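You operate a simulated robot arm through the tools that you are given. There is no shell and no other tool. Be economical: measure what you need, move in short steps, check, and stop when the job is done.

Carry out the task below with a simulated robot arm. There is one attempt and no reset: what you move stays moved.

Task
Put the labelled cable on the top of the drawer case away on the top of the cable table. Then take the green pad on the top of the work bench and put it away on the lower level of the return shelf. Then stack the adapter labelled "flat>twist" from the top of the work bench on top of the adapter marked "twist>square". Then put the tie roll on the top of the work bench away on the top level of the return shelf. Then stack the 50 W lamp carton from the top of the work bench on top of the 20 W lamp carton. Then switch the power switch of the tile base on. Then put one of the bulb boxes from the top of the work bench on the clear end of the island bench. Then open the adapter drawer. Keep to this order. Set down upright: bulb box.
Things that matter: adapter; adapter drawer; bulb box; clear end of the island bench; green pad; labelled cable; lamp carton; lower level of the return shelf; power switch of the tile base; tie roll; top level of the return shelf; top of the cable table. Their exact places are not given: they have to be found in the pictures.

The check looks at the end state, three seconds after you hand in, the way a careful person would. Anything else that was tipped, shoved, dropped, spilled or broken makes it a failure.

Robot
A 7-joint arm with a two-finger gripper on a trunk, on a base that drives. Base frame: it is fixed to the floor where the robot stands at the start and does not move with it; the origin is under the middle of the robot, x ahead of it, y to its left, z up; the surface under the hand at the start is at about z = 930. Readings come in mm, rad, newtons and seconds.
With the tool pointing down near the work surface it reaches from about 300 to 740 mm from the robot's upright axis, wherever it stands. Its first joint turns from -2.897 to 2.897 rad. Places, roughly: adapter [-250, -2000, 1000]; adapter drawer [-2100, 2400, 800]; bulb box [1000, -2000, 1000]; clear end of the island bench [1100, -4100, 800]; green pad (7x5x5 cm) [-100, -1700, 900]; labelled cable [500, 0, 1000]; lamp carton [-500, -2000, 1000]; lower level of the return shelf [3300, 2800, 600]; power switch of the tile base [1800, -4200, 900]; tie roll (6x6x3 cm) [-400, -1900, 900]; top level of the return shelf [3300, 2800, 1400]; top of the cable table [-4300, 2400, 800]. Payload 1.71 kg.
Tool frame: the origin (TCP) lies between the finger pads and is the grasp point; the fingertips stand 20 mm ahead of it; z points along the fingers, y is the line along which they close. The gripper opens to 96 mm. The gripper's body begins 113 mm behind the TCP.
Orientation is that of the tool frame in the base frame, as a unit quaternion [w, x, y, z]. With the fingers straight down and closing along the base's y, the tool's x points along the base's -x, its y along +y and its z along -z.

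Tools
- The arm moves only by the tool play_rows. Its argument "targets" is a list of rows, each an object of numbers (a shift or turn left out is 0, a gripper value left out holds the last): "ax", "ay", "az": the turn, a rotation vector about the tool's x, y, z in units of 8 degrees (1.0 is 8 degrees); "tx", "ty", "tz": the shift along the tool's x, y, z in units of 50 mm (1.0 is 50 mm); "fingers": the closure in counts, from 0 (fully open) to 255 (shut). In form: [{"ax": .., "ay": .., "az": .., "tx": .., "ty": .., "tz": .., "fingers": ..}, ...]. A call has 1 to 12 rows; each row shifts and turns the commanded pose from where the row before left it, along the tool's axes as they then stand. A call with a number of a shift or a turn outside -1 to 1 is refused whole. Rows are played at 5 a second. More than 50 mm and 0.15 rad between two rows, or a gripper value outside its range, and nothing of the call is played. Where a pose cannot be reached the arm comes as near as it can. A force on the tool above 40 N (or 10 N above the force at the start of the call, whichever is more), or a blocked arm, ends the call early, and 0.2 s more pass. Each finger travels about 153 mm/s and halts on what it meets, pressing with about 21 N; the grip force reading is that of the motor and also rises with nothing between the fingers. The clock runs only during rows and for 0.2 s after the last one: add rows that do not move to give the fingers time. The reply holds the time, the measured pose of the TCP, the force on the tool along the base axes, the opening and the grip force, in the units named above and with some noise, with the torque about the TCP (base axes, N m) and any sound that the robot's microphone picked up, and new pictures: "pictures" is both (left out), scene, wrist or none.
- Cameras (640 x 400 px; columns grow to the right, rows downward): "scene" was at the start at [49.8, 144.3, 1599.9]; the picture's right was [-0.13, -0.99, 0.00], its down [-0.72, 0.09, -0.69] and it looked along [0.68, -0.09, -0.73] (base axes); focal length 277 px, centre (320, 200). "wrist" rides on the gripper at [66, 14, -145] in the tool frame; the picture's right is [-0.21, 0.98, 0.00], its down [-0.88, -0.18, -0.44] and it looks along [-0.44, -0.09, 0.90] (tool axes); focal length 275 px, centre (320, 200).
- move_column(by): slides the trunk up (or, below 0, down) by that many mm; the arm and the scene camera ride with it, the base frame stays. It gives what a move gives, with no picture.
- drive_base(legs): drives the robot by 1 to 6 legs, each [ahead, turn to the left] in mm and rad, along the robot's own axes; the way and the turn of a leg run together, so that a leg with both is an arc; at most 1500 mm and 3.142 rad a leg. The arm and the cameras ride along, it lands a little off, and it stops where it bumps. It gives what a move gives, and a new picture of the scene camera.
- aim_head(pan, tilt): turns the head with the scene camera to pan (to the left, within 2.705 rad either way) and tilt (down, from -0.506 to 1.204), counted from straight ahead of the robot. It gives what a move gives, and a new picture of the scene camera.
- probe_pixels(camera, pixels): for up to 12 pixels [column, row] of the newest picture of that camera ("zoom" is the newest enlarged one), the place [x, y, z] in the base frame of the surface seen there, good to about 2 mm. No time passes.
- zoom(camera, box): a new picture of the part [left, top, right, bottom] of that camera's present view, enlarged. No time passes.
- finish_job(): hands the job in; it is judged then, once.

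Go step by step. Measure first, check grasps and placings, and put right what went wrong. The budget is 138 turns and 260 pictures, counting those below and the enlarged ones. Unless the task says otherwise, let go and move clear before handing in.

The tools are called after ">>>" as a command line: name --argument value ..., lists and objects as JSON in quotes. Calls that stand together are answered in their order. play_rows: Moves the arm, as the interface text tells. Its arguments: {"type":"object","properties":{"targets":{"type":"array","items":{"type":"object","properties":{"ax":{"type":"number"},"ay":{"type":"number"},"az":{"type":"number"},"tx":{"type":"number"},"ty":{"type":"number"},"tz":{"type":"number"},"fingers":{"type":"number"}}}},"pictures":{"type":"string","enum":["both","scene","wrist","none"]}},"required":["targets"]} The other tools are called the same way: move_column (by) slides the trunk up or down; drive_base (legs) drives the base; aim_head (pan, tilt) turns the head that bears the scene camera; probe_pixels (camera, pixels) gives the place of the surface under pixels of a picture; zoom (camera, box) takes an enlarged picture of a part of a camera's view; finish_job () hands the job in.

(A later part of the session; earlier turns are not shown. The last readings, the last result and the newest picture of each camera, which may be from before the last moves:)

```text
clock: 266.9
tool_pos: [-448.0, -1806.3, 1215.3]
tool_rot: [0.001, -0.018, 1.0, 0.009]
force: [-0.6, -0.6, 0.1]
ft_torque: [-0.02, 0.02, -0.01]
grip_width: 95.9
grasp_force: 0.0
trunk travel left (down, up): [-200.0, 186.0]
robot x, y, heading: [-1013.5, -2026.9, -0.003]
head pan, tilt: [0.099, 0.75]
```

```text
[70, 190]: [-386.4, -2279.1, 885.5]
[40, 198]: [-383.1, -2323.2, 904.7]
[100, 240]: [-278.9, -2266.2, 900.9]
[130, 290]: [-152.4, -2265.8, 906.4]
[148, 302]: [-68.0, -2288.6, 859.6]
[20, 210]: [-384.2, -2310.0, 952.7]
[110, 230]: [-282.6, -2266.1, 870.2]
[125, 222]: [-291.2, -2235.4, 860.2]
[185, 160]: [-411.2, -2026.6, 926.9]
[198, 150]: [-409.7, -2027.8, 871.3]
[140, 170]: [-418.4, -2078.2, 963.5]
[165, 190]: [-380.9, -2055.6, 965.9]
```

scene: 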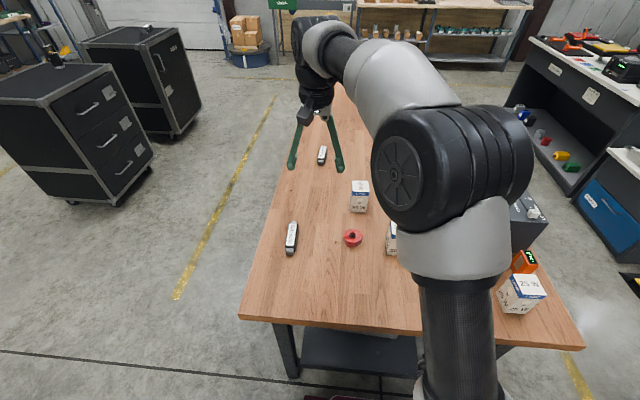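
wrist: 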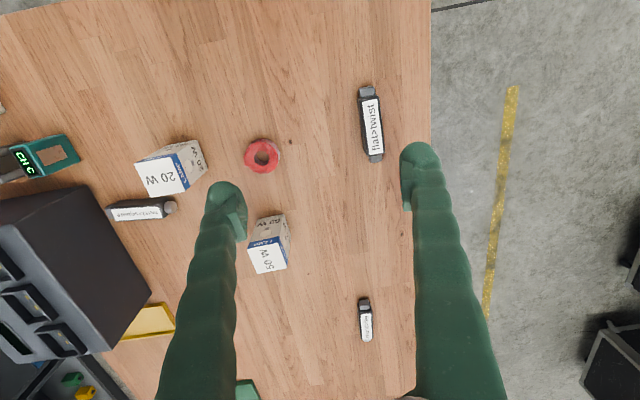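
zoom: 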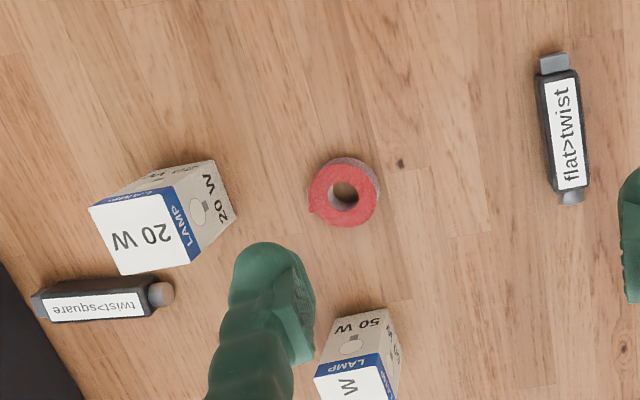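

The rack face is at y=-2266, so it's clear of the placing zone. I'll go over the flat>twist adapter and down to a hover.

>>> play_rows --targets '[{"tx": -0.46, "ty": 0.79}, {"tx": -0.46, "ty": 0.8}, {"tz": 1}, {"tz": 1}, {"tz": 1}, {"tz": 1}, {"tz": 1}, {}]' --pictures "wrist"

```text
clock: 268.7
tool_pos: [-408.6, -1723.3, 964.8]
tool_rot: [0.001, -0.018, 1.0, 0.009]
force: [-0.4, 0.1, -0.5]
ft_torque: [0.0, 0.0, -0.01]
grip_width: 96.0
grasp_force: 0.1
out of reach, approached as far as the arm can: row 2
trunk travel left (down, up): [-200.0, 186.0]
robot x, y, heading: [-1012.5, -2028.9, 0.002]
head pan, tilt: [0.099, 0.75]
```

wrist: 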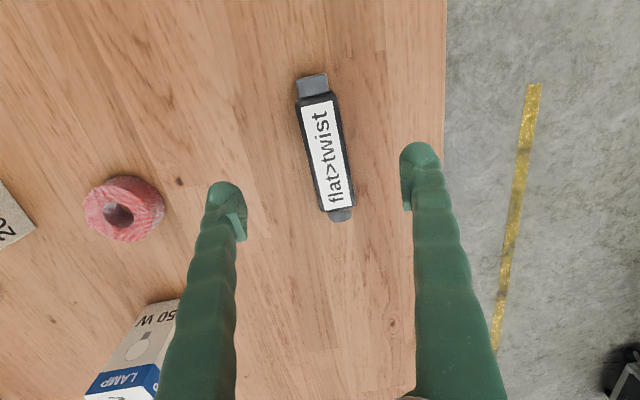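

It's centred between the fingers. I'll do a quick probe for exact centre and yaw.

>>> probe_pixels --camera "wrist" --pixels '[[319, 105], [331, 205], [311, 85], [340, 214], [308, 155], [344, 155]]'

```text
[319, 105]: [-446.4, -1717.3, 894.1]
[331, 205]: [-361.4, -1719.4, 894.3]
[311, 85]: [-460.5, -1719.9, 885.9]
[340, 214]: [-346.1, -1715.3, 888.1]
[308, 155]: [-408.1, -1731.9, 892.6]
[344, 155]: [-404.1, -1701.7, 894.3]
```

The centre is (-404,-1717). I'll descend and grip.

>>> play_rows --targets '[{"tx": -0.09, "ty": 0.09, "tz": 0.5}, {"tz": 0.6}, {"tz": 0.5}, {}, {"fingers": 180}, {"fingers": 230}, {}, {}, {"tz": -0.5}, {"tz": -0.9}, {"tz": -0.9}, {}]' --pictures "wrist"

```text
clock: 271.3
tool_pos: [-402.3, -1720.1, 1001.6]
tool_rot: [0.0, -0.018, 1.0, 0.011]
force: [0.4, 0.6, -1.2]
ft_torque: [-0.01, 0.03, 0.01]
grip_width: 33.1
grasp_force: 21.2
trunk travel left (down, up): [-200.0, 186.0]
robot x, y, heading: [-1015.1, -2028.0, 0.0]
head pan, tilt: [0.099, 0.75]
```

wrist: 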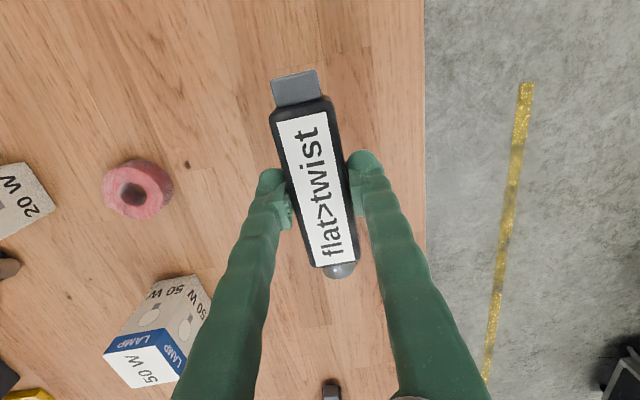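

It's gripped at 33 mm. I'll raise it and carry it over toward the target, staying short of it for a clear view.

>>> play_rows --targets '[{"tz": -0.8, "tx": 0.3}, {"tz": -0.7, "tx": 0.3}, {"ty": -0.9, "tx": 0.2}, {"ty": -0.9, "tx": 0.2}, {"ty": -0.9, "tx": 0.2}, {"ty": -0.9, "tx": 0.2}, {"ty": -0.9, "tx": 0.2}, {"ty": -0.9, "tx": 0.2}, {"ty": -0.9, "tx": 0.2}, {"ty": -0.8, "tx": 0.2}, {}]' --pictures "none"

>>> play_rows --targets '[{"az": -1}, {"az": -1}, {"az": -1}, {"az": -1}, {"az": -1}, {"az": -1}, {"az": -1}, {"az": -1}, {"az": -1}, {"az": -0.9}, {}]' --pictures "both"

```text
clock: 273.7
tool_pos: [-502.3, -2079.0, 1067.7]
tool_rot: [0.001, -0.019, 1.0, 0.01]
force: [1.0, -0.5, -1.1]
ft_torque: [-0.02, -0.01, 0.0]
grip_width: 33.1
grasp_force: 21.1
trunk travel left (down, up): [-200.0, 186.0]
robot x, y, heading: [-1012.1, -2028.8, 0.002]
head pan, tilt: [0.099, 0.75]
```

```text
clock: 276.1
tool_pos: [-500.6, -2080.6, 1067.5]
tool_rot: [0.006, -0.652, 0.758, 0.007]
force: [0.7, 0.2, -1.7]
ft_torque: [0.01, 0.03, 0.0]
grip_width: 33.1
grasp_force: 20.7
trunk travel left (down, up): [-200.0, 186.0]
robot x, y, heading: [-1011.7, -2029.6, -0.003]
head pan, tilt: [0.099, 0.75]
```

scene: 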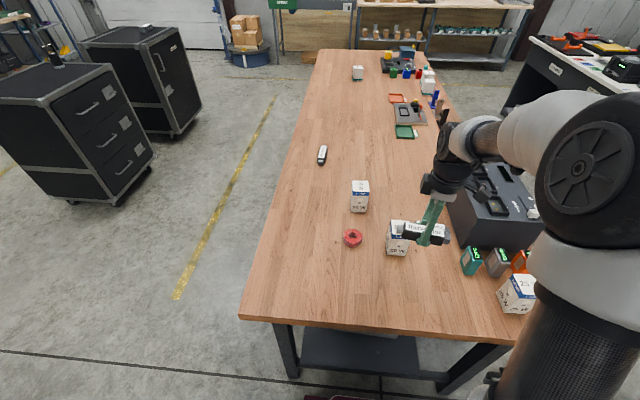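
wrist: 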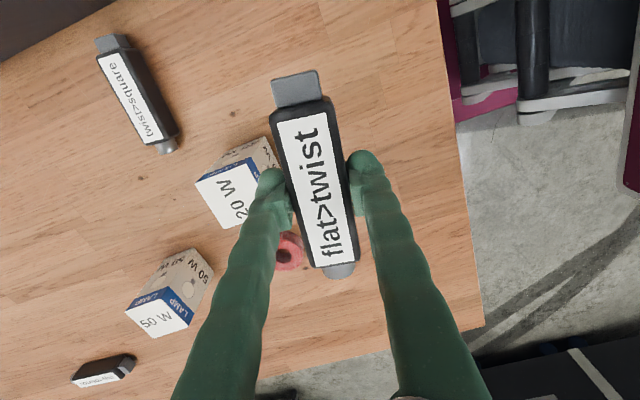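

The target is clear at wrist (137,95), and the held adapter is nearly parallel to it. I'll probe the target's axis.

>>> probe_pixels --camera "wrist" --pixels '[[113, 62], [150, 133], [132, 97], [120, 101], [144, 92], [103, 60], [122, 55], [141, 138], [160, 130], [112, 42], [168, 147]]'

>>> zoom --camera "wrist" --box '[60, 20, 220, 170]'

>>> probe_pixels --camera "zoom" --pixels '[[160, 150], [238, 145], [330, 455], [405, 430], [155, 80], [250, 75]]'

>>> probe_pixels --camera "wrist" --pixels '[[303, 128], [330, 256], [290, 190], [340, 178], [298, 98], [340, 270]]'

```text
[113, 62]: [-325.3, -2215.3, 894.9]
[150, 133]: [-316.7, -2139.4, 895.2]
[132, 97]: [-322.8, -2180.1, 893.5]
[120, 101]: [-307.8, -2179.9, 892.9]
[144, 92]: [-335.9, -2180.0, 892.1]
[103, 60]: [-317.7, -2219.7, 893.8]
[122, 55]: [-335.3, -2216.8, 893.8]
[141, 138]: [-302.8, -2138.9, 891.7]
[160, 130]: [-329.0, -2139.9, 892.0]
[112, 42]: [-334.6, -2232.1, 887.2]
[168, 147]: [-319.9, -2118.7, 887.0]
```

```text
2.67 times, centred on (140, 95) of wrist
```

zoom: 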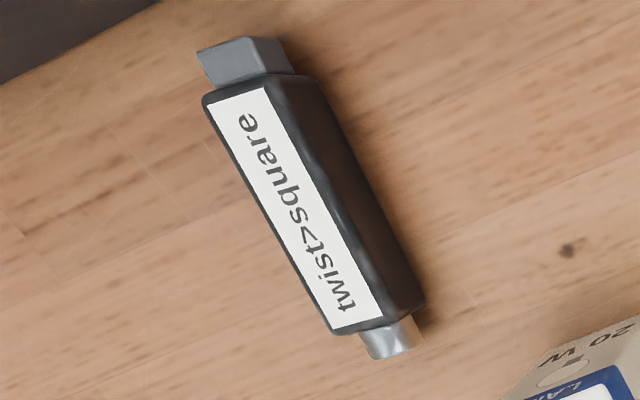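

```text
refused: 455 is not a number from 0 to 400
```

```text
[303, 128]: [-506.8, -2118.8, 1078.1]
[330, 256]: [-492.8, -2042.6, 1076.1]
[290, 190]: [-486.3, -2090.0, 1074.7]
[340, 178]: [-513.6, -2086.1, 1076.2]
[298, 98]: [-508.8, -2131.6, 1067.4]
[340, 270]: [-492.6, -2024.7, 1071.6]
```

The target centre is (-322,-2177), and its axis is about 2° off the held one. I'll correct yaw and tilt, then move over and down to a near hover.

>>> play_rows --targets '[{"az": -0.25}, {"ax": -0.11, "ay": 0.13}, {"tx": 0.38, "ty": -0.9}, {"tx": 0.38, "ty": -0.95}, {"tx": 0.38, "ty": -0.95}, {"tx": 0.37, "ty": -0.97}, {"tz": 0.8}, {"tz": 0.8}, {"tz": 0.6}, {}]' --pictures "both"

```text
refused: row 4 steps farther than a row can; nothing moved
```

>>> play_rows --targets '[{"az": -0.25}, {"ax": -0.11, "ay": 0.13}, {"tx": 0.3, "ty": -0.75}, {"tx": 0.3, "ty": -0.75}, {"tx": 0.3, "ty": -0.75}, {"tx": 0.3, "ty": -0.76}, {"tx": 0.31, "ty": -0.76}, {"tz": 0.8}, {"tz": 0.8}, {"tz": 0.6}, {}]' --pictures "both"

```text
clock: 278.5
tool_pos: [-323.5, -2177.6, 954.2]
tool_rot: [-0.004, -0.665, 0.747, 0.008]
force: [-1.1, -0.5, -1.3]
ft_torque: [0.0, 0.0, 0.0]
grip_width: 32.9
grasp_force: 20.6
trunk travel left (down, up): [-200.0, 186.0]
robot x, y, heading: [-1011.8, -2029.9, -0.003]
head pan, tilt: [0.099, 0.75]
```

scene: 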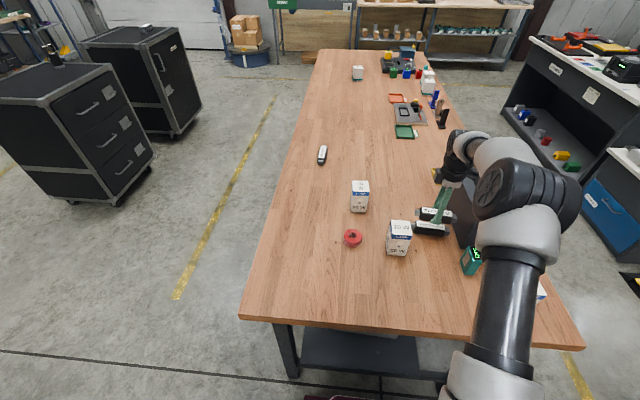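
wrist: 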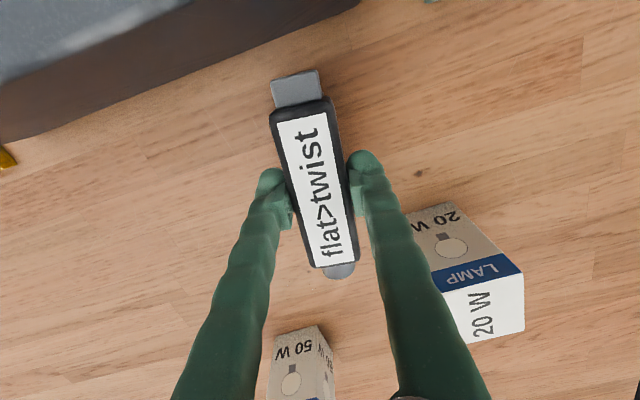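

I'll zoom the scene to verify the alignment of the two adapters before the final lowering.

>>> zoom --camera "scene" --box '[390, 180, 490, 250]'

>>> probe_pixels --camera "zoom" --pixels '[[220, 285], [330, 290], [280, 300], [200, 270], [370, 310], [280, 285]]'

```text
5.71 times, centred on (440, 215) of scene
```

zoom: 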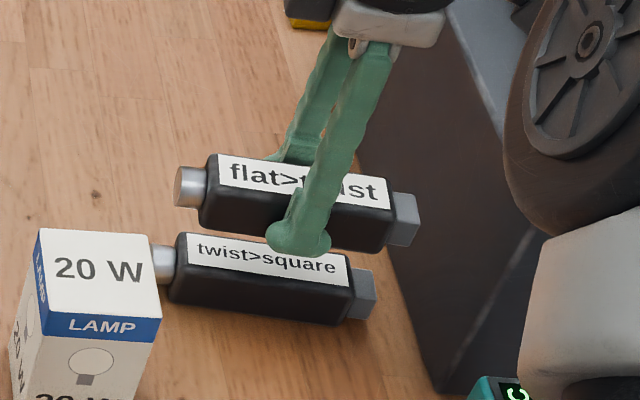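

```text
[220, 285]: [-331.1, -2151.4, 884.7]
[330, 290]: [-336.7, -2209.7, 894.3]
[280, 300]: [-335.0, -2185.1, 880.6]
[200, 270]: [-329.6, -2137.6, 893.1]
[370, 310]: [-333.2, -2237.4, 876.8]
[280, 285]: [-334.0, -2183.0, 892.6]
```

They're aligned, with the target centre at about (-321,-2174). I'll nudge 3 mm and lower to contact.

>>> play_rows --targets '[{"tx": -0.07, "ty": -0.03, "tz": 0.35}, {"tz": 0.2}, {"tz": 0.08}, {}]' --pictures "none"

>>> zoom --camera "scene" --box '[390, 180, 490, 250]'

```text
clock: 279.5
tool_pos: [-321.8, -2173.3, 922.7]
tool_rot: [-0.005, -0.665, 0.747, 0.007]
force: [-0.2, 0.6, -1.2]
ft_torque: [0.02, 0.02, 0.02]
grip_width: 33.0
grasp_force: 21.3
trunk travel left (down, up): [-200.0, 186.0]
robot x, y, heading: [-1013.5, -2029.3, 0.004]
head pan, tilt: [0.099, 0.75]
```

```text
5.71 times, centred on (440, 215) of scene
```

zoom: 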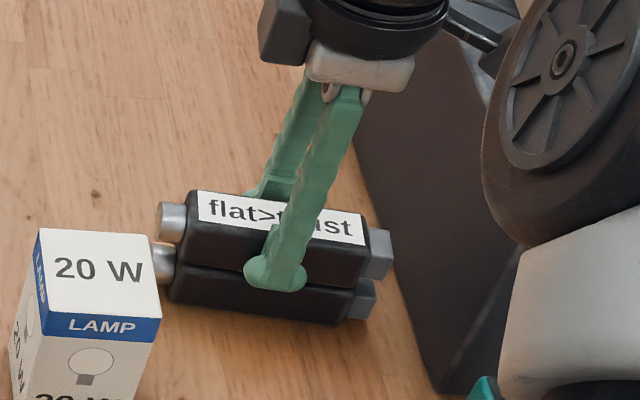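

Just above contact and well aligned; the small offset matches parallax. I'll lower the last 2 mm, release gently and rise.

>>> play_rows --targets '[{"tz": 0.04}, {}, {"fingers": 140}, {"fingers": 120}, {}, {"tz": -0.3}, {"tz": -0.8}, {"tz": -0.9}, {"tz": -0.9}, {}]' --pictures "both"

>>> zoom --camera "scene" --box '[340, 150, 500, 270]'

```text
clock: 281.7
tool_pos: [-319.7, -2175.4, 1067.6]
tool_rot: [-0.005, -0.665, 0.747, 0.008]
force: [-0.7, 0.3, 0.4]
ft_torque: [-0.03, -0.01, 0.01]
grip_width: 50.7
grasp_force: 0.0
trunk travel left (down, up): [-200.0, 186.0]
robot x, y, heading: [-1012.3, -2032.0, -0.003]
head pan, tilt: [0.099, 0.75]
```

scene: 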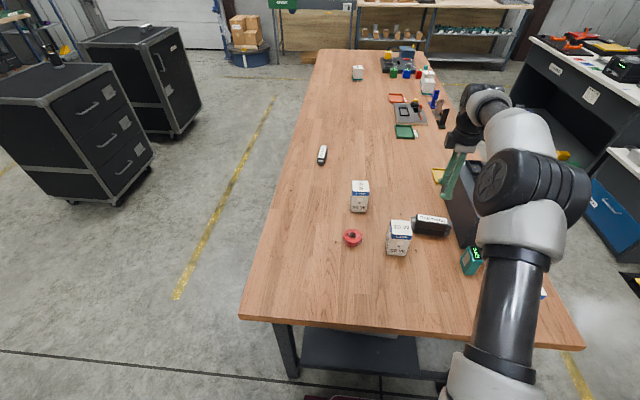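
wrist: 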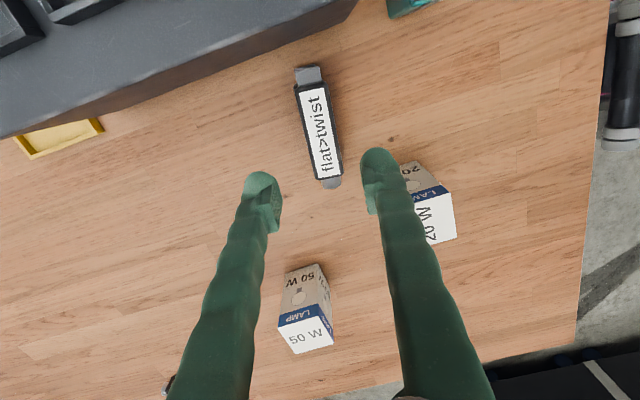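

```text
3.33 times, centred on (420, 210) of scene
```

zoom: 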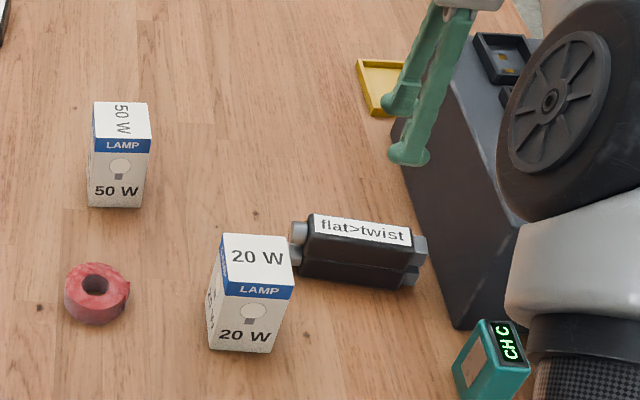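

The adapters are stacked cleanly. Next is the tie roll at scene (353,238), which I'll probe while moving the hand over.

>>> probe_pixels --camera "zoom" --pixels '[[75, 290], [118, 290], [97, 275], [95, 300], [97, 288], [70, 285], [124, 282]]'

>>> play_rows --targets '[{"tz": -0.5, "az": 0.9}, {"az": 1}, {"az": 1}, {"az": 1}, {"az": 1}, {"az": 1}, {"az": 1}, {"az": 1}, {"az": 1}, {"az": 1}, {"az": 0.9, "fingers": 0}]' --pictures "none"

```text
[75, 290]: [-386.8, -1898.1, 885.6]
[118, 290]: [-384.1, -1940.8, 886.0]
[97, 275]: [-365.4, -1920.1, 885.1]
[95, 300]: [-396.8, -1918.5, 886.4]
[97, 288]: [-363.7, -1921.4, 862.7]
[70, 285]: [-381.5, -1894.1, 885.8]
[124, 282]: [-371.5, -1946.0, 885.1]
```

```text
clock: 282.2
tool_pos: [-336.2, -2177.7, 1108.8]
tool_rot: [0.002, -0.598, 0.802, -0.001]
force: [-1.5, -0.1, 0.3]
ft_torque: [0.02, -0.16, -0.02]
grip_width: 50.3
grasp_force: 0.1
trunk travel left (down, up): [-200.0, 186.0]
robot x, y, heading: [-1016.7, -2031.7, 0.002]
head pan, tilt: [0.099, 0.75]
stopped in row 2: the arm was blocked; the commanded pose is now the measured one
```

The arm was blocked while turning, so I need to look before moving again.

>>> play_rows --targets '[{}]' --pictures "both"

```text
clock: 282.6
tool_pos: [-332.4, -2175.4, 1105.1]
tool_rot: [0.0, -0.599, 0.801, 0.001]
force: [-0.3, 0.5, 0.8]
ft_torque: [0.04, -0.06, 0.01]
grip_width: 50.9
grasp_force: 0.0
trunk travel left (down, up): [-200.0, 186.0]
robot x, y, heading: [-1015.7, -2033.7, -0.004]
head pan, tilt: [0.099, 0.75]
```

scene: 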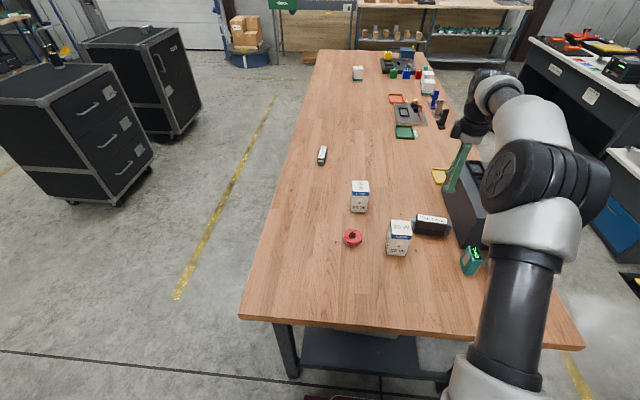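
wrist: 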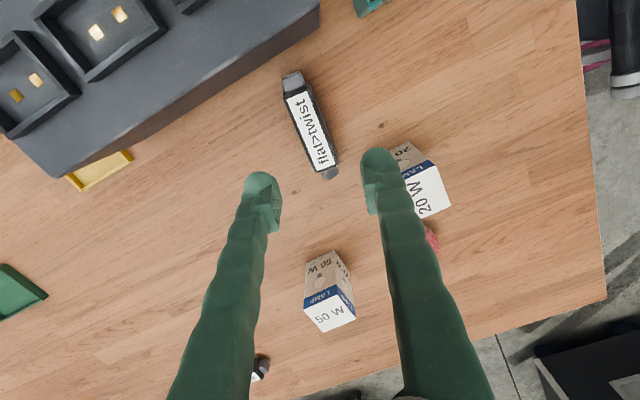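

Nothing was touched; it was the limit near full stretch. I'll draw back first, then rotate.

>>> play_rows --targets '[{"tx": -0.65, "ty": 0.7}, {"tx": -0.7, "ty": 0.7}, {"tx": -0.7, "ty": 0.7}, {"tx": -0.7, "ty": 0.7}, {"az": 1}, {"az": 1}, {"az": 1}, {"az": 1}, {"az": 1}, {"az": 1}, {"az": 1}, {"az": 1}]' --pictures "none"

>>> play_rows --targets '[{"az": 1, "fingers": 0}, {"az": 0.2}, {}]' --pictures "wrist"

```text
clock: 285.2
tool_pos: [-427.7, -2003.5, 1104.2]
tool_rot: [-0.001, -0.082, 0.997, 0.002]
force: [0.1, 0.1, -0.2]
ft_torque: [-0.02, 0.0, 0.01]
grip_width: 50.8
grasp_force: 0.1
trunk travel left (down, up): [-200.0, 186.0]
robot x, y, heading: [-1010.1, -2029.0, -0.003]
head pan, tilt: [0.099, 0.75]
```

```text
clock: 286.1
tool_pos: [-427.4, -2003.9, 1104.0]
tool_rot: [0.0, 0.001, 1.0, 0.002]
force: [-0.2, -0.9, 0.5]
ft_torque: [0.01, -0.01, -0.01]
grip_width: 95.9
grasp_force: 0.1
trunk travel left (down, up): [-200.0, 186.0]
robot x, y, heading: [-1011.8, -2031.4, 0.0]
head pan, tilt: [0.099, 0.75]
```

wrist: 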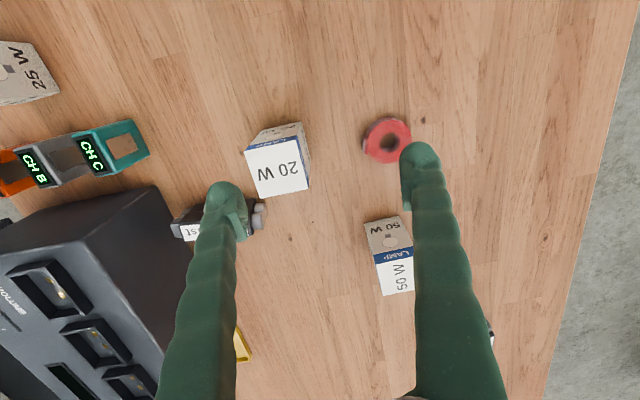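

I'll probe the roll from here.

>>> probe_pixels --camera "wrist" --pixels '[[389, 141], [366, 140], [410, 137], [388, 119], [386, 162], [375, 125]]'

>>> play_rows --targets '[{"tx": -0.5, "ty": 0.8}, {"tx": -0.44, "ty": 0.88}, {"tz": 0.9}, {"tz": 0.9}, {"tz": 0.6}, {}]' --pictures "wrist"

```text
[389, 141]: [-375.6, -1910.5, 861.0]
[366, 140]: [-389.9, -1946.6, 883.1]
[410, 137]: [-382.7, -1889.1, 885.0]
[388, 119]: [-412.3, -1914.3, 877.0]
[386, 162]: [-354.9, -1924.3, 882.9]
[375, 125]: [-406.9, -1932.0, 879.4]
```

```text
clock: 287.4
tool_pos: [-380.4, -1920.6, 984.3]
tool_rot: [-0.001, 0.0, 1.0, 0.001]
force: [-0.4, -0.7, 0.3]
ft_torque: [0.02, 0.0, 0.02]
grip_width: 96.1
grasp_force: 0.1
trunk travel left (down, up): [-200.0, 186.0]
robot x, y, heading: [-1019.6, -2029.0, 0.001]
head pan, tilt: [0.099, 0.75]
```

wrist: 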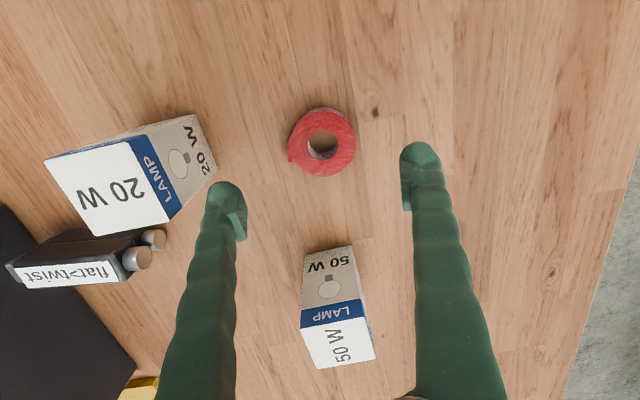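

Centred. I'll descend and grip the roll.

>>> play_rows --targets '[{"tx": 0.05, "ty": 0.05, "tz": 0.7}, {"tz": 0.7}, {"tz": 0.62}, {}, {"fingers": 110}, {"fingers": 180}, {}, {}, {"tz": -0.5}, {"tz": -0.9}, {"tz": -0.9}, {}]' --pictures "wrist"

```text
clock: 290.1
tool_pos: [-383.0, -1916.0, 1000.1]
tool_rot: [-0.001, 0.0, 1.0, 0.001]
force: [-0.2, -0.4, 0.0]
ft_torque: [-0.04, 0.0, -0.01]
grip_width: 58.3
grasp_force: 21.0
trunk travel left (down, up): [-200.0, 186.0]
robot x, y, heading: [-1014.1, -2033.6, 0.001]
head pan, tilt: [0.099, 0.75]
```

wrist: 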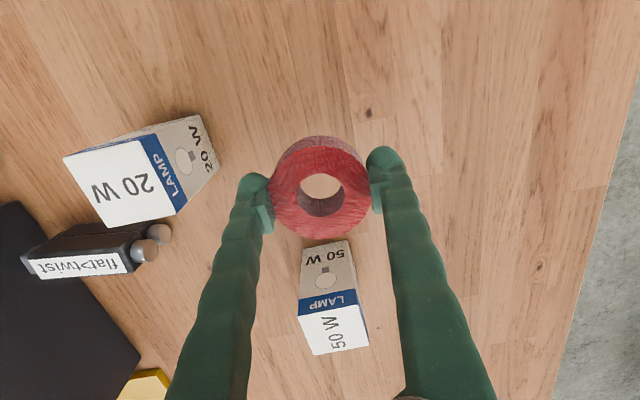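

The roll is held at 58 mm. I'll lift, tuck the arm and drive to the return shelf.

>>> play_rows --targets '[{"tz": -0.9}, {"tz": -0.9}, {"tx": 0.6, "ty": -0.32, "tz": -0.3}, {"tx": 0.6, "ty": -0.32, "tz": -0.3}, {"tx": 0.6, "ty": -0.32, "tz": -0.3}, {"tx": 0.6, "ty": -0.32, "tz": -0.3}, {"tx": 0.6, "ty": -0.32, "tz": -0.3}, {"tx": 0.6, "ty": -0.32, "tz": -0.3}, {"tx": 0.6, "ty": -0.32}, {}]' --pictures "none"

>>> drive_base --legs '[[-150, 0], [0, 1.571], [1130, 0], [0, -1.55], [1500, 0], [1500, 0]]'

```text
clock: 292.2
tool_pos: [-594.8, -2029.3, 1176.7]
tool_rot: [0.0, 0.0, 1.0, 0.002]
force: [0.6, -0.3, -0.6]
ft_torque: [-0.01, -0.01, -0.04]
grip_width: 58.1
grasp_force: 21.2
trunk travel left (down, up): [-200.0, 186.0]
robot x, y, heading: [-1010.6, -2029.9, 0.002]
head pan, tilt: [0.099, 0.75]
```

```text
clock: 323.7
tool_pos: [2262.8, -826.5, 1177.1]
tool_rot: [-0.001, -0.011, 1.0, 0.002]
force: [1.0, 0.2, 1.0]
ft_torque: [0.0, -0.03, 0.0]
grip_width: 57.9
grasp_force: 21.0
trunk travel left (down, up): [-200.0, 186.0]
robot x, y, heading: [1849.6, -839.0, 0.026]
head pan, tilt: [0.099, 0.75]
```

scene: 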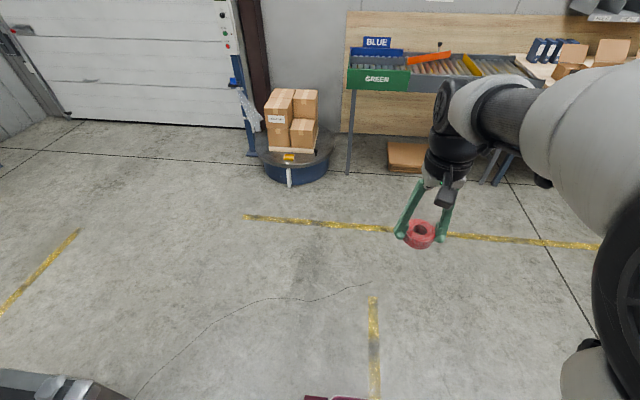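

On course at (1850,-839). I'll continue to the shelf.

>>> drive_base --legs '[[260, 0], [0, 1.08], [1300, 0], [1180, 0], [0, 0.465], [380, 0]]'

>>> move_column --by 180

>>> aim_head --pan 0.1 --tilt 0.5

```text
clock: 345.2
tool_pos: [3175.7, 2179.6, 1182.8]
tool_rot: [-0.002, 0.716, -0.698, -0.006]
force: [0.0, 0.2, -0.5]
ft_torque: [-0.03, 0.0, -0.02]
grip_width: 57.7
grasp_force: 20.7
trunk travel left (down, up): [-200.0, 186.0]
robot x, y, heading: [3184.2, 1776.7, 1.598]
head pan, tilt: [0.099, 0.75]
```

scene: 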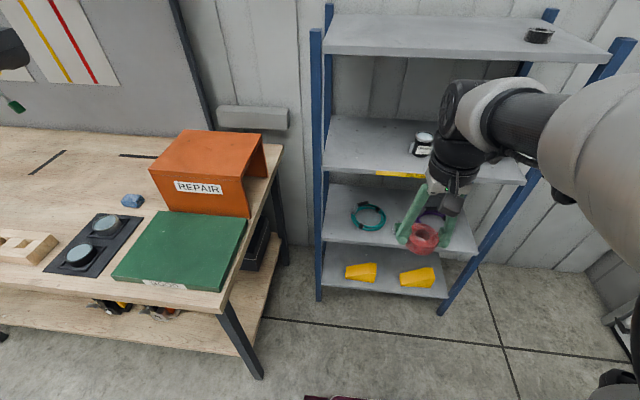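

```text
clock: 347.2
tool_pos: [3177.4, 2160.2, 1368.6]
tool_rot: [-0.008, 0.716, -0.698, -0.012]
force: [-0.5, 0.4, -0.6]
ft_torque: [0.0, 0.0, -0.01]
grip_width: 57.8
grasp_force: 20.7
trunk travel left (down, up): [-380.0, 6.0]
robot x, y, heading: [3186.3, 1774.8, 1.6]
head pan, tilt: [0.099, 0.75]
```

```text
clock: 348.0
tool_pos: [3177.0, 2160.9, 1368.8]
tool_rot: [-0.009, 0.717, -0.697, -0.012]
force: [-0.5, -0.1, -0.6]
ft_torque: [0.0, 0.01, -0.02]
grip_width: 57.7
grasp_force: 21.4
trunk travel left (down, up): [-380.0, 6.0]
robot x, y, heading: [3190.8, 1778.4, 1.595]
head pan, tilt: [0.099, 0.499]
```

scene: 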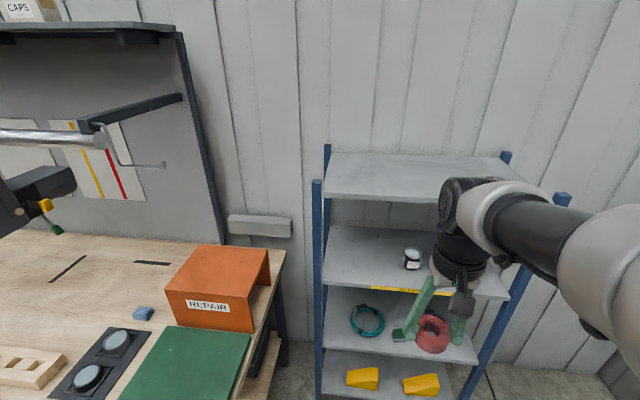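

I'll probe the top level height and raise the hand above it before driving in.

>>> probe_pixels --camera "scene" --pixels '[[400, 175], [360, 190], [420, 192], [400, 160]]'

>>> play_rows --targets '[{"ay": 0.15}, {"tz": -0.8}, {"tz": -0.8}, {"tz": -0.8}, {}]' --pictures "scene"

```text
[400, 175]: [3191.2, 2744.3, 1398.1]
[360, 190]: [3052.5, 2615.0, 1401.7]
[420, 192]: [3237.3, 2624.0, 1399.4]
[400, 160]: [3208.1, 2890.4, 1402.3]
```

```text
clock: 349.2
tool_pos: [3177.4, 2160.6, 1488.6]
tool_rot: [-0.001, 0.717, -0.697, -0.004]
force: [0.0, 0.5, -0.7]
ft_torque: [0.0, -0.02, -0.03]
grip_width: 58.0
grasp_force: 20.9
trunk travel left (down, up): [-380.0, 6.0]
robot x, y, heading: [3181.9, 1774.7, 1.596]
head pan, tilt: [0.099, 0.499]
```

scene: 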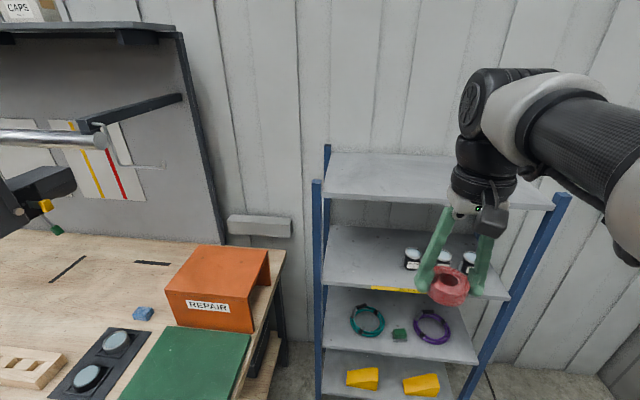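

The surface is at z≈1400. I'll drive in 380 mm.

>>> drive_base --legs '[[380, 0]]'

>>> play_rows --targets '[{"tx": -0.6}, {"tx": -0.7}, {"tx": -0.7}, {"tx": -0.6}, {"tz": 0.4}, {}]'

```text
clock: 351.7
tool_pos: [3165.9, 2543.2, 1488.1]
tool_rot: [-0.001, 0.718, -0.696, -0.003]
force: [-1.5, 0.1, -0.8]
ft_torque: [-0.04, 0.0, -0.04]
grip_width: 57.7
grasp_force: 21.0
trunk travel left (down, up): [-380.0, 6.0]
robot x, y, heading: [3175.1, 2156.5, 1.597]
head pan, tilt: [0.099, 0.499]
```

scene: 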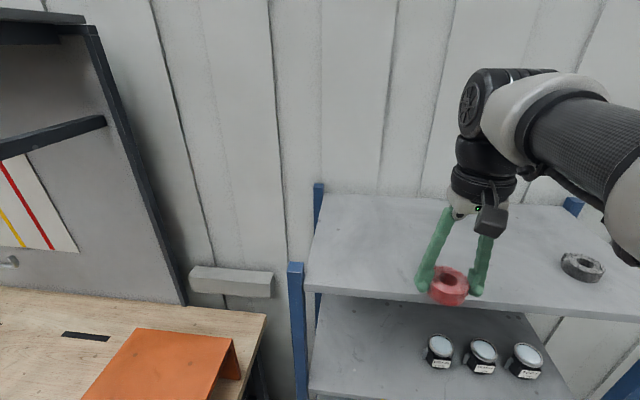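

```text
clock: 353.1
tool_pos: [3162.4, 2639.4, 1480.9]
tool_rot: [-0.009, 0.717, -0.697, -0.012]
force: [0.4, -0.3, 0.3]
ft_torque: [-0.06, 0.02, 0.0]
grip_width: 57.5
grasp_force: 21.0
trunk travel left (down, up): [-380.0, 6.0]
robot x, y, heading: [3177.0, 2156.2, 1.603]
head pan, tilt: [0.099, 0.499]
```

scene: 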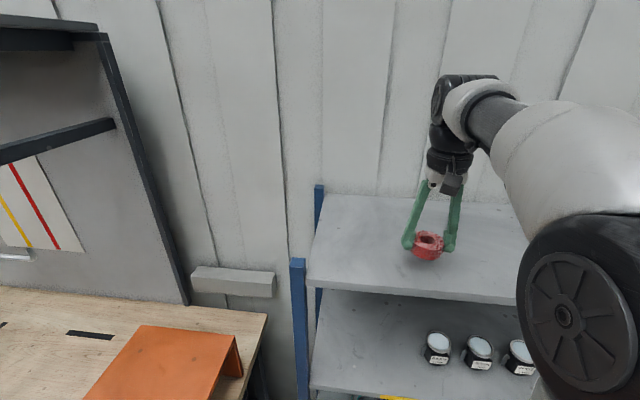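
wrist: 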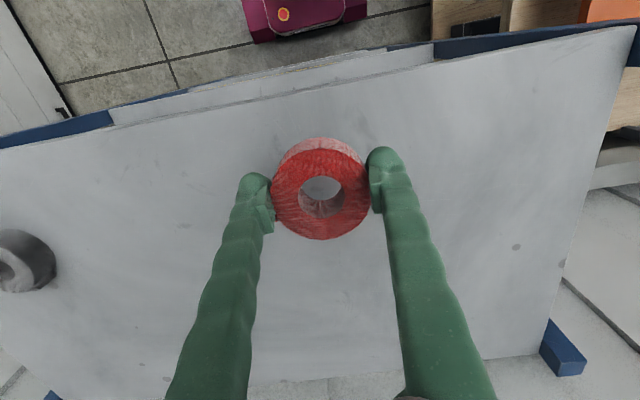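

The roll is over the shelf. I'll move 35 mm deeper, level it and lower to contact.

>>> play_rows --targets '[{"ay": 0.15, "tx": -0.3}, {"tx": -0.4}, {"tz": 0.5}, {"tz": 0.4}, {"tz": 0.2}, {"tz": 0.06}, {}]' --pictures "none"

```text
clock: 354.7
tool_pos: [3161.1, 2684.4, 1421.8]
tool_rot: [-0.001, 0.717, -0.697, -0.003]
force: [-0.9, 4.7, 31.9]
ft_torque: [0.15, 0.05, -0.01]
grip_width: 58.8
grasp_force: 21.4
trunk travel left (down, up): [-380.0, 6.0]
robot x, y, heading: [3176.1, 2160.1, 1.598]
head pan, tilt: [0.099, 0.499]
```

It's pressing at 32 N, so I'll ease up 2 mm, release and rise.

>>> play_rows --targets '[{"tz": -0.05}, {}, {"fingers": 60}, {}, {"tz": -0.4}, {"tz": -0.9}, {"tz": -0.6, "fingers": 0}, {}]' --pictures "both"

```text
clock: 356.5
tool_pos: [3161.8, 2686.1, 1517.3]
tool_rot: [0.001, 0.718, -0.697, -0.002]
force: [0.3, -0.4, -0.1]
ft_torque: [-0.02, 0.02, -0.04]
grip_width: 95.6
grasp_force: 0.1
trunk travel left (down, up): [-380.0, 6.0]
robot x, y, heading: [3175.6, 2159.5, 1.6]
head pan, tilt: [0.099, 0.499]
```

scene: 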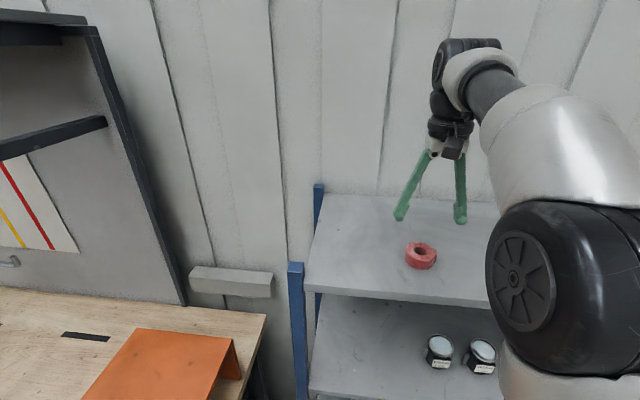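
wrist: 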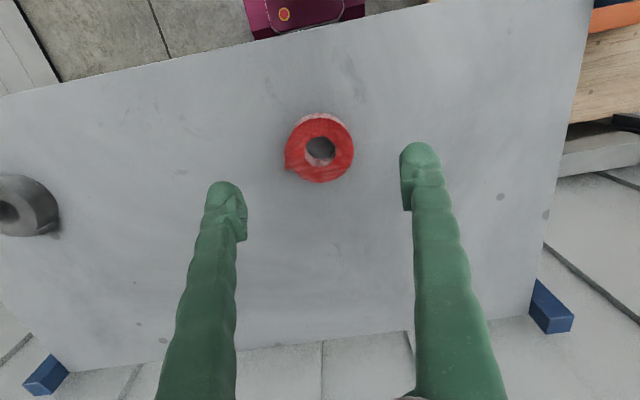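

The roll sits on the top level. I'll back out, lower the trunk and return to the front of the work bench for the 50 W carton.

>>> drive_base --legs '[[-450, 0]]'

>>> move_column --by -180

>>> play_rows --targets '[{"tx": 0.7, "tz": 0.6}, {"tx": 0.7, "tz": 0.6}, {"tx": 0.7, "tz": 0.6}, {"tz": 0.6}, {}]' --pictures "none"

>>> drive_base --legs '[[0, 2.71], [1400, 0], [1320, 0], [0, -1.17], [1200, 0], [1170, 0]]'

```text
clock: 359.4
tool_pos: [3173.4, 2232.9, 1516.5]
tool_rot: [0.0, 0.718, -0.696, -0.003]
force: [0.5, 0.3, 0.0]
ft_torque: [0.04, 0.01, 0.04]
grip_width: 96.1
grasp_force: 0.0
trunk travel left (down, up): [-380.0, 6.0]
robot x, y, heading: [3189.6, 1708.5, 1.603]
head pan, tilt: [0.099, 0.499]
```

scene: 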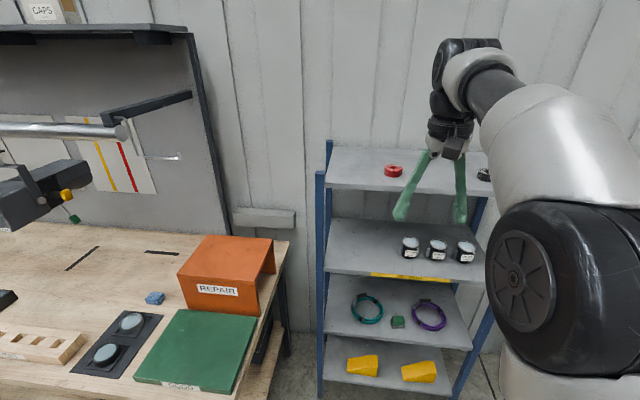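

```text
clock: 361.4
tool_pos: [3173.7, 2210.7, 1345.8]
tool_rot: [-0.005, 0.718, -0.696, -0.007]
force: [0.1, -0.9, 0.1]
ft_torque: [-0.02, 0.0, -0.01]
grip_width: 96.2
grasp_force: 0.0
trunk travel left (down, up): [-200.0, 186.0]
robot x, y, heading: [3187.5, 1707.5, 1.603]
head pan, tilt: [0.099, 0.499]
```

```text
clock: 362.6
tool_pos: [3175.9, 2106.8, 1224.8]
tool_rot: [-0.006, 0.718, -0.696, -0.007]
force: [-0.1, -0.7, 0.1]
ft_torque: [0.01, 0.02, 0.04]
grip_width: 96.2
grasp_force: 0.0
trunk travel left (down, up): [-200.0, 186.0]
robot x, y, heading: [3190.7, 1706.1, 1.603]
head pan, tilt: [0.099, 0.499]
```

```text
clock: 399.9
tool_pos: [-728.3, -676.6, 1223.5]
tool_rot: [0.002, 1.0, -0.018, -0.008]
force: [0.7, -0.2, 0.0]
ft_torque: [0.0, -0.01, 0.0]
grip_width: 96.1
grasp_force: 0.1
trunk travel left (down, up): [-200.0, 186.0]
robot x, y, heading: [-328.7, -688.9, 3.104]
head pan, tilt: [0.099, 0.499]
```

scene: 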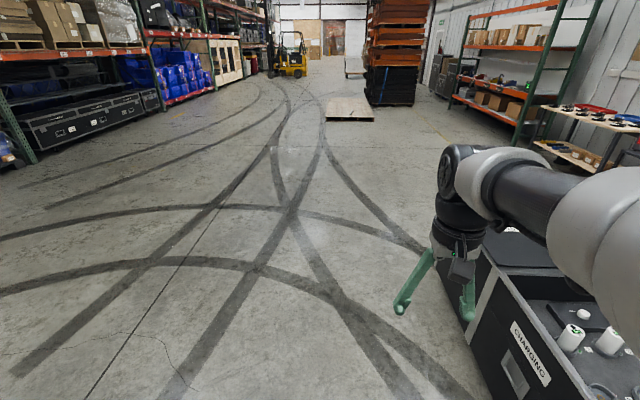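

I'm at (-329,-689). I'll turn toward the bench and approach in front of the 50 W carton.

>>> drive_base --legs '[[0, 1.766], [555, 0], [0, -0.158]]'

>>> play_rows --targets '[{"tx": -0.8}, {"tx": -0.8}, {"tx": -0.8}, {"tx": -0.4}, {}]' --pictures "both"

```text
clock: 409.2
tool_pos: [-233.6, -1627.1, 1229.5]
tool_rot: [0.013, 0.705, 0.709, -0.011]
force: [-0.2, -0.2, -0.3]
ft_torque: [-0.03, 0.03, 0.0]
grip_width: 96.2
grasp_force: 0.0
trunk travel left (down, up): [-200.0, 186.0]
robot x, y, heading: [-235.1, -1242.9, -1.561]
head pan, tilt: [0.099, 0.499]
```

scene: 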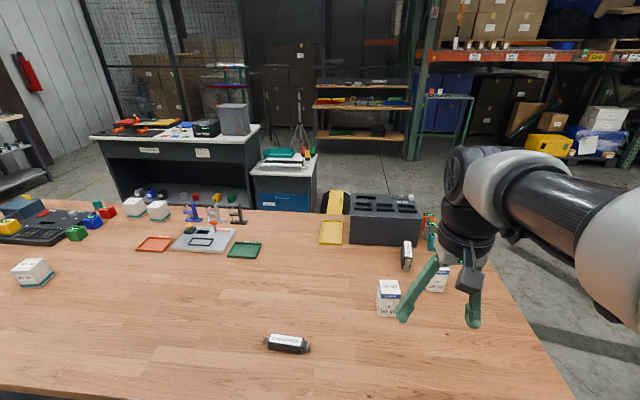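

```text
clock: 410.4
tool_pos: [-230.9, -1751.6, 1242.1]
tool_rot: [0.017, 0.704, 0.71, -0.015]
force: [0.0, -0.5, 0.0]
ft_torque: [0.04, -0.03, -0.04]
grip_width: 95.9
grasp_force: 0.0
trunk travel left (down, up): [-200.0, 186.0]
robot x, y, heading: [-235.0, -1244.3, -1.565]
head pan, tilt: [0.099, 0.499]
```

scene: 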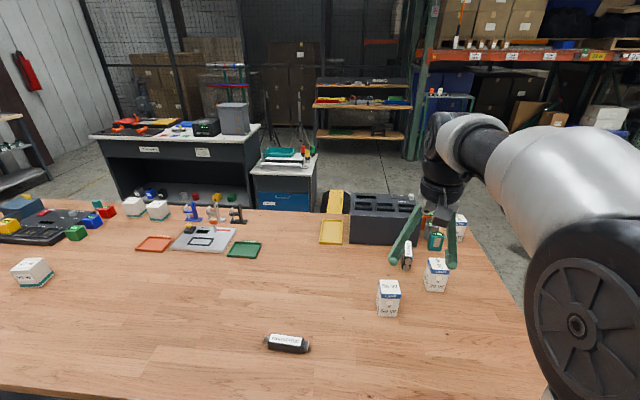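
wrist: 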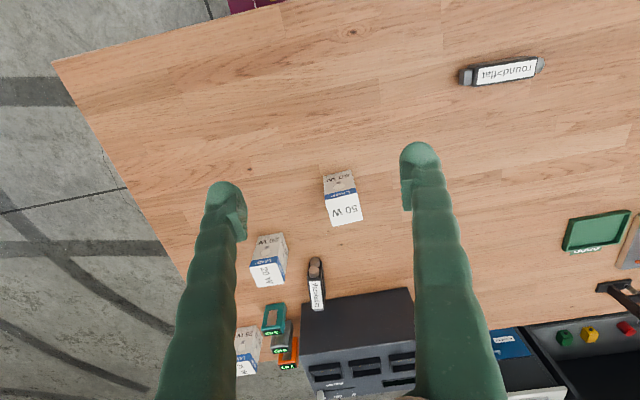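

Both carton tops are visible. I'll zoom and probe the top corners.

>>> zoom --camera "wrist" --box '[230, 150, 390, 300]'

>>> probe_pixels --camera "wrist" --pixels '[[327, 201], [356, 194], [362, 219], [333, 226], [345, 210], [341, 183], [340, 176], [250, 263], [280, 260], [284, 284], [256, 286], [268, 272]]'

```text
2.67 times, centred on (310, 225) of wrist
```

zoom: 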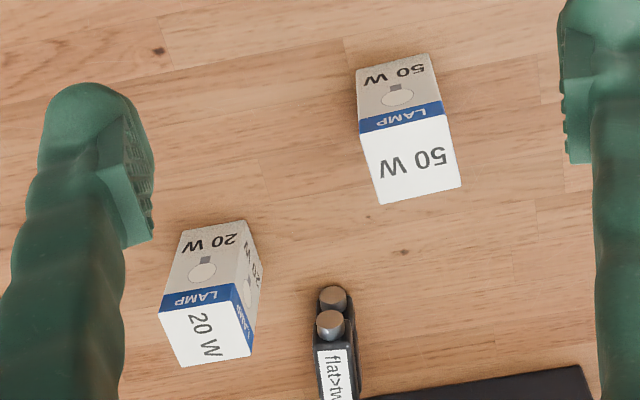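

```text
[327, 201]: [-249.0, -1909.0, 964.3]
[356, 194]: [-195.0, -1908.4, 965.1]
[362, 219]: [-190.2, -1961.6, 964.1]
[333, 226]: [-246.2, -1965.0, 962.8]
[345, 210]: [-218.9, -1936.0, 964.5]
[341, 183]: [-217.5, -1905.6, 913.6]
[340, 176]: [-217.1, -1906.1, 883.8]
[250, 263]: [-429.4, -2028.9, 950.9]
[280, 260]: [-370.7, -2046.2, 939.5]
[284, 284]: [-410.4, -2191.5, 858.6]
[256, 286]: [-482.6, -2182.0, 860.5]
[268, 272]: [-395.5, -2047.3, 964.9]
```

The 50 W carton's top centre is (-220,-1936), about 55 mm wide. I'll probe the 20 W top, then level, descend partway and go over the carton.

>>> probe_pixels --camera "zoom" --pixels '[[168, 318], [226, 308], [244, 352], [186, 360], [205, 335]]'

>>> play_rows --targets '[{"ay": 0.33}, {"tz": 0.95}, {"tz": 0.95}, {"tz": 0.95}, {"tz": 0.95}, {"tx": -0.9, "ty": 0.1}, {"tx": -0.9, "ty": 0.1}, {"tx": -0.9}, {"tx": -0.9}, {}]' --pictures "wrist"

```text
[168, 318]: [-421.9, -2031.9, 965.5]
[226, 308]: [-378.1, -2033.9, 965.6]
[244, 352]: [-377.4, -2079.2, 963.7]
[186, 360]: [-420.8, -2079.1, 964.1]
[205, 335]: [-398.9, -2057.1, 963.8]
```

```text
clock: 412.6
tool_pos: [-220.0, -1928.7, 1053.2]
tool_rot: [0.002, 0.705, 0.71, 0.001]
force: [0.6, -1.5, 0.0]
ft_torque: [0.01, 0.03, 0.01]
grip_width: 95.8
grasp_force: 0.1
trunk travel left (down, up): [-200.0, 186.0]
robot x, y, heading: [-235.4, -1240.3, -1.563]
head pan, tilt: [0.099, 0.499]
```

wrist: 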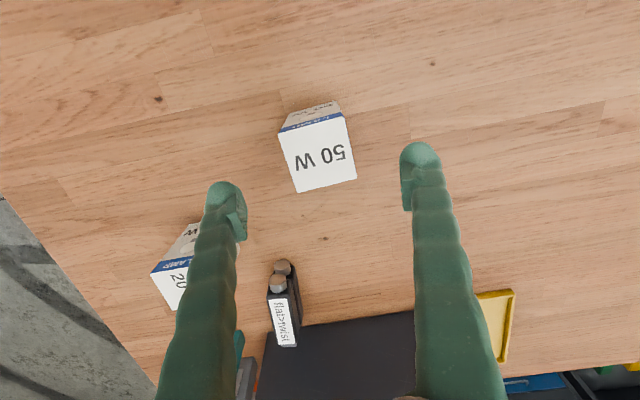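

I'm over the carton. I'll descend and grip it in the upper half.

>>> play_rows --targets '[{"tx": -0.12, "tz": 0.6}, {"tz": 0.8}, {"tz": 0.8}, {"tz": 0.36}, {}, {"fingers": 130}, {"fingers": 180}, {}, {}]' --pictures "wrist"

```text
clock: 414.6
tool_pos: [-219.1, -1936.0, 924.9]
tool_rot: [0.002, 0.705, 0.709, 0.001]
force: [0.1, -0.2, 0.5]
ft_torque: [-0.01, 0.01, -0.02]
grip_width: 65.3
grasp_force: 21.5
trunk travel left (down, up): [-200.0, 186.0]
robot x, y, heading: [-236.0, -1244.5, -1.568]
head pan, tilt: [0.099, 0.499]
```

wrist: 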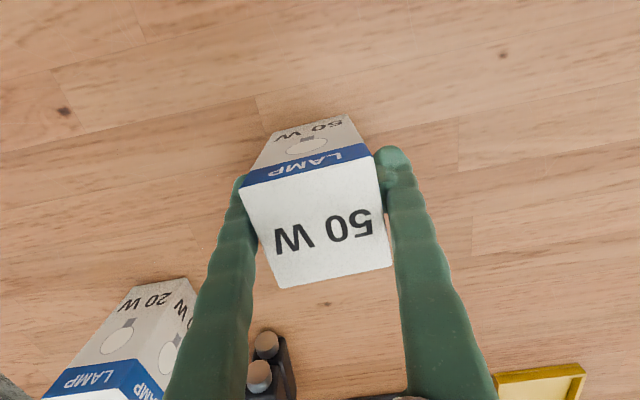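

It's gripped at 65 mm. I'll lift and retract.

>>> play_rows --targets '[{"tz": -0.5}, {"tz": -0.9}, {"tz": -0.9}, {"tz": -0.8}, {"tx": 0.8, "tz": -0.4}, {"tx": 0.8, "tz": -0.4}, {"tx": 0.8, "tz": -0.4}, {"tx": 0.8}, {"tx": 0.8}, {"tx": 0.8}, {}]' --pictures "wrist"

```text
clock: 417.0
tool_pos: [-223.5, -1695.5, 1137.5]
tool_rot: [0.002, 0.706, 0.709, 0.001]
force: [0.5, 0.1, 0.2]
ft_torque: [0.0, 0.01, 0.05]
grip_width: 64.5
grasp_force: 21.3
trunk travel left (down, up): [-200.0, 186.0]
robot x, y, heading: [-233.8, -1245.1, -1.565]
head pan, tilt: [0.099, 0.499]
```

wrist: 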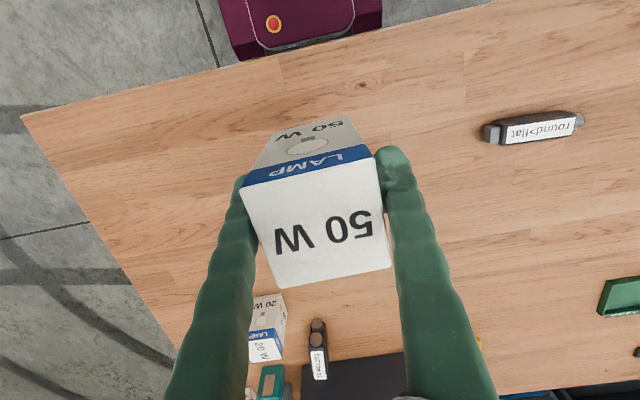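

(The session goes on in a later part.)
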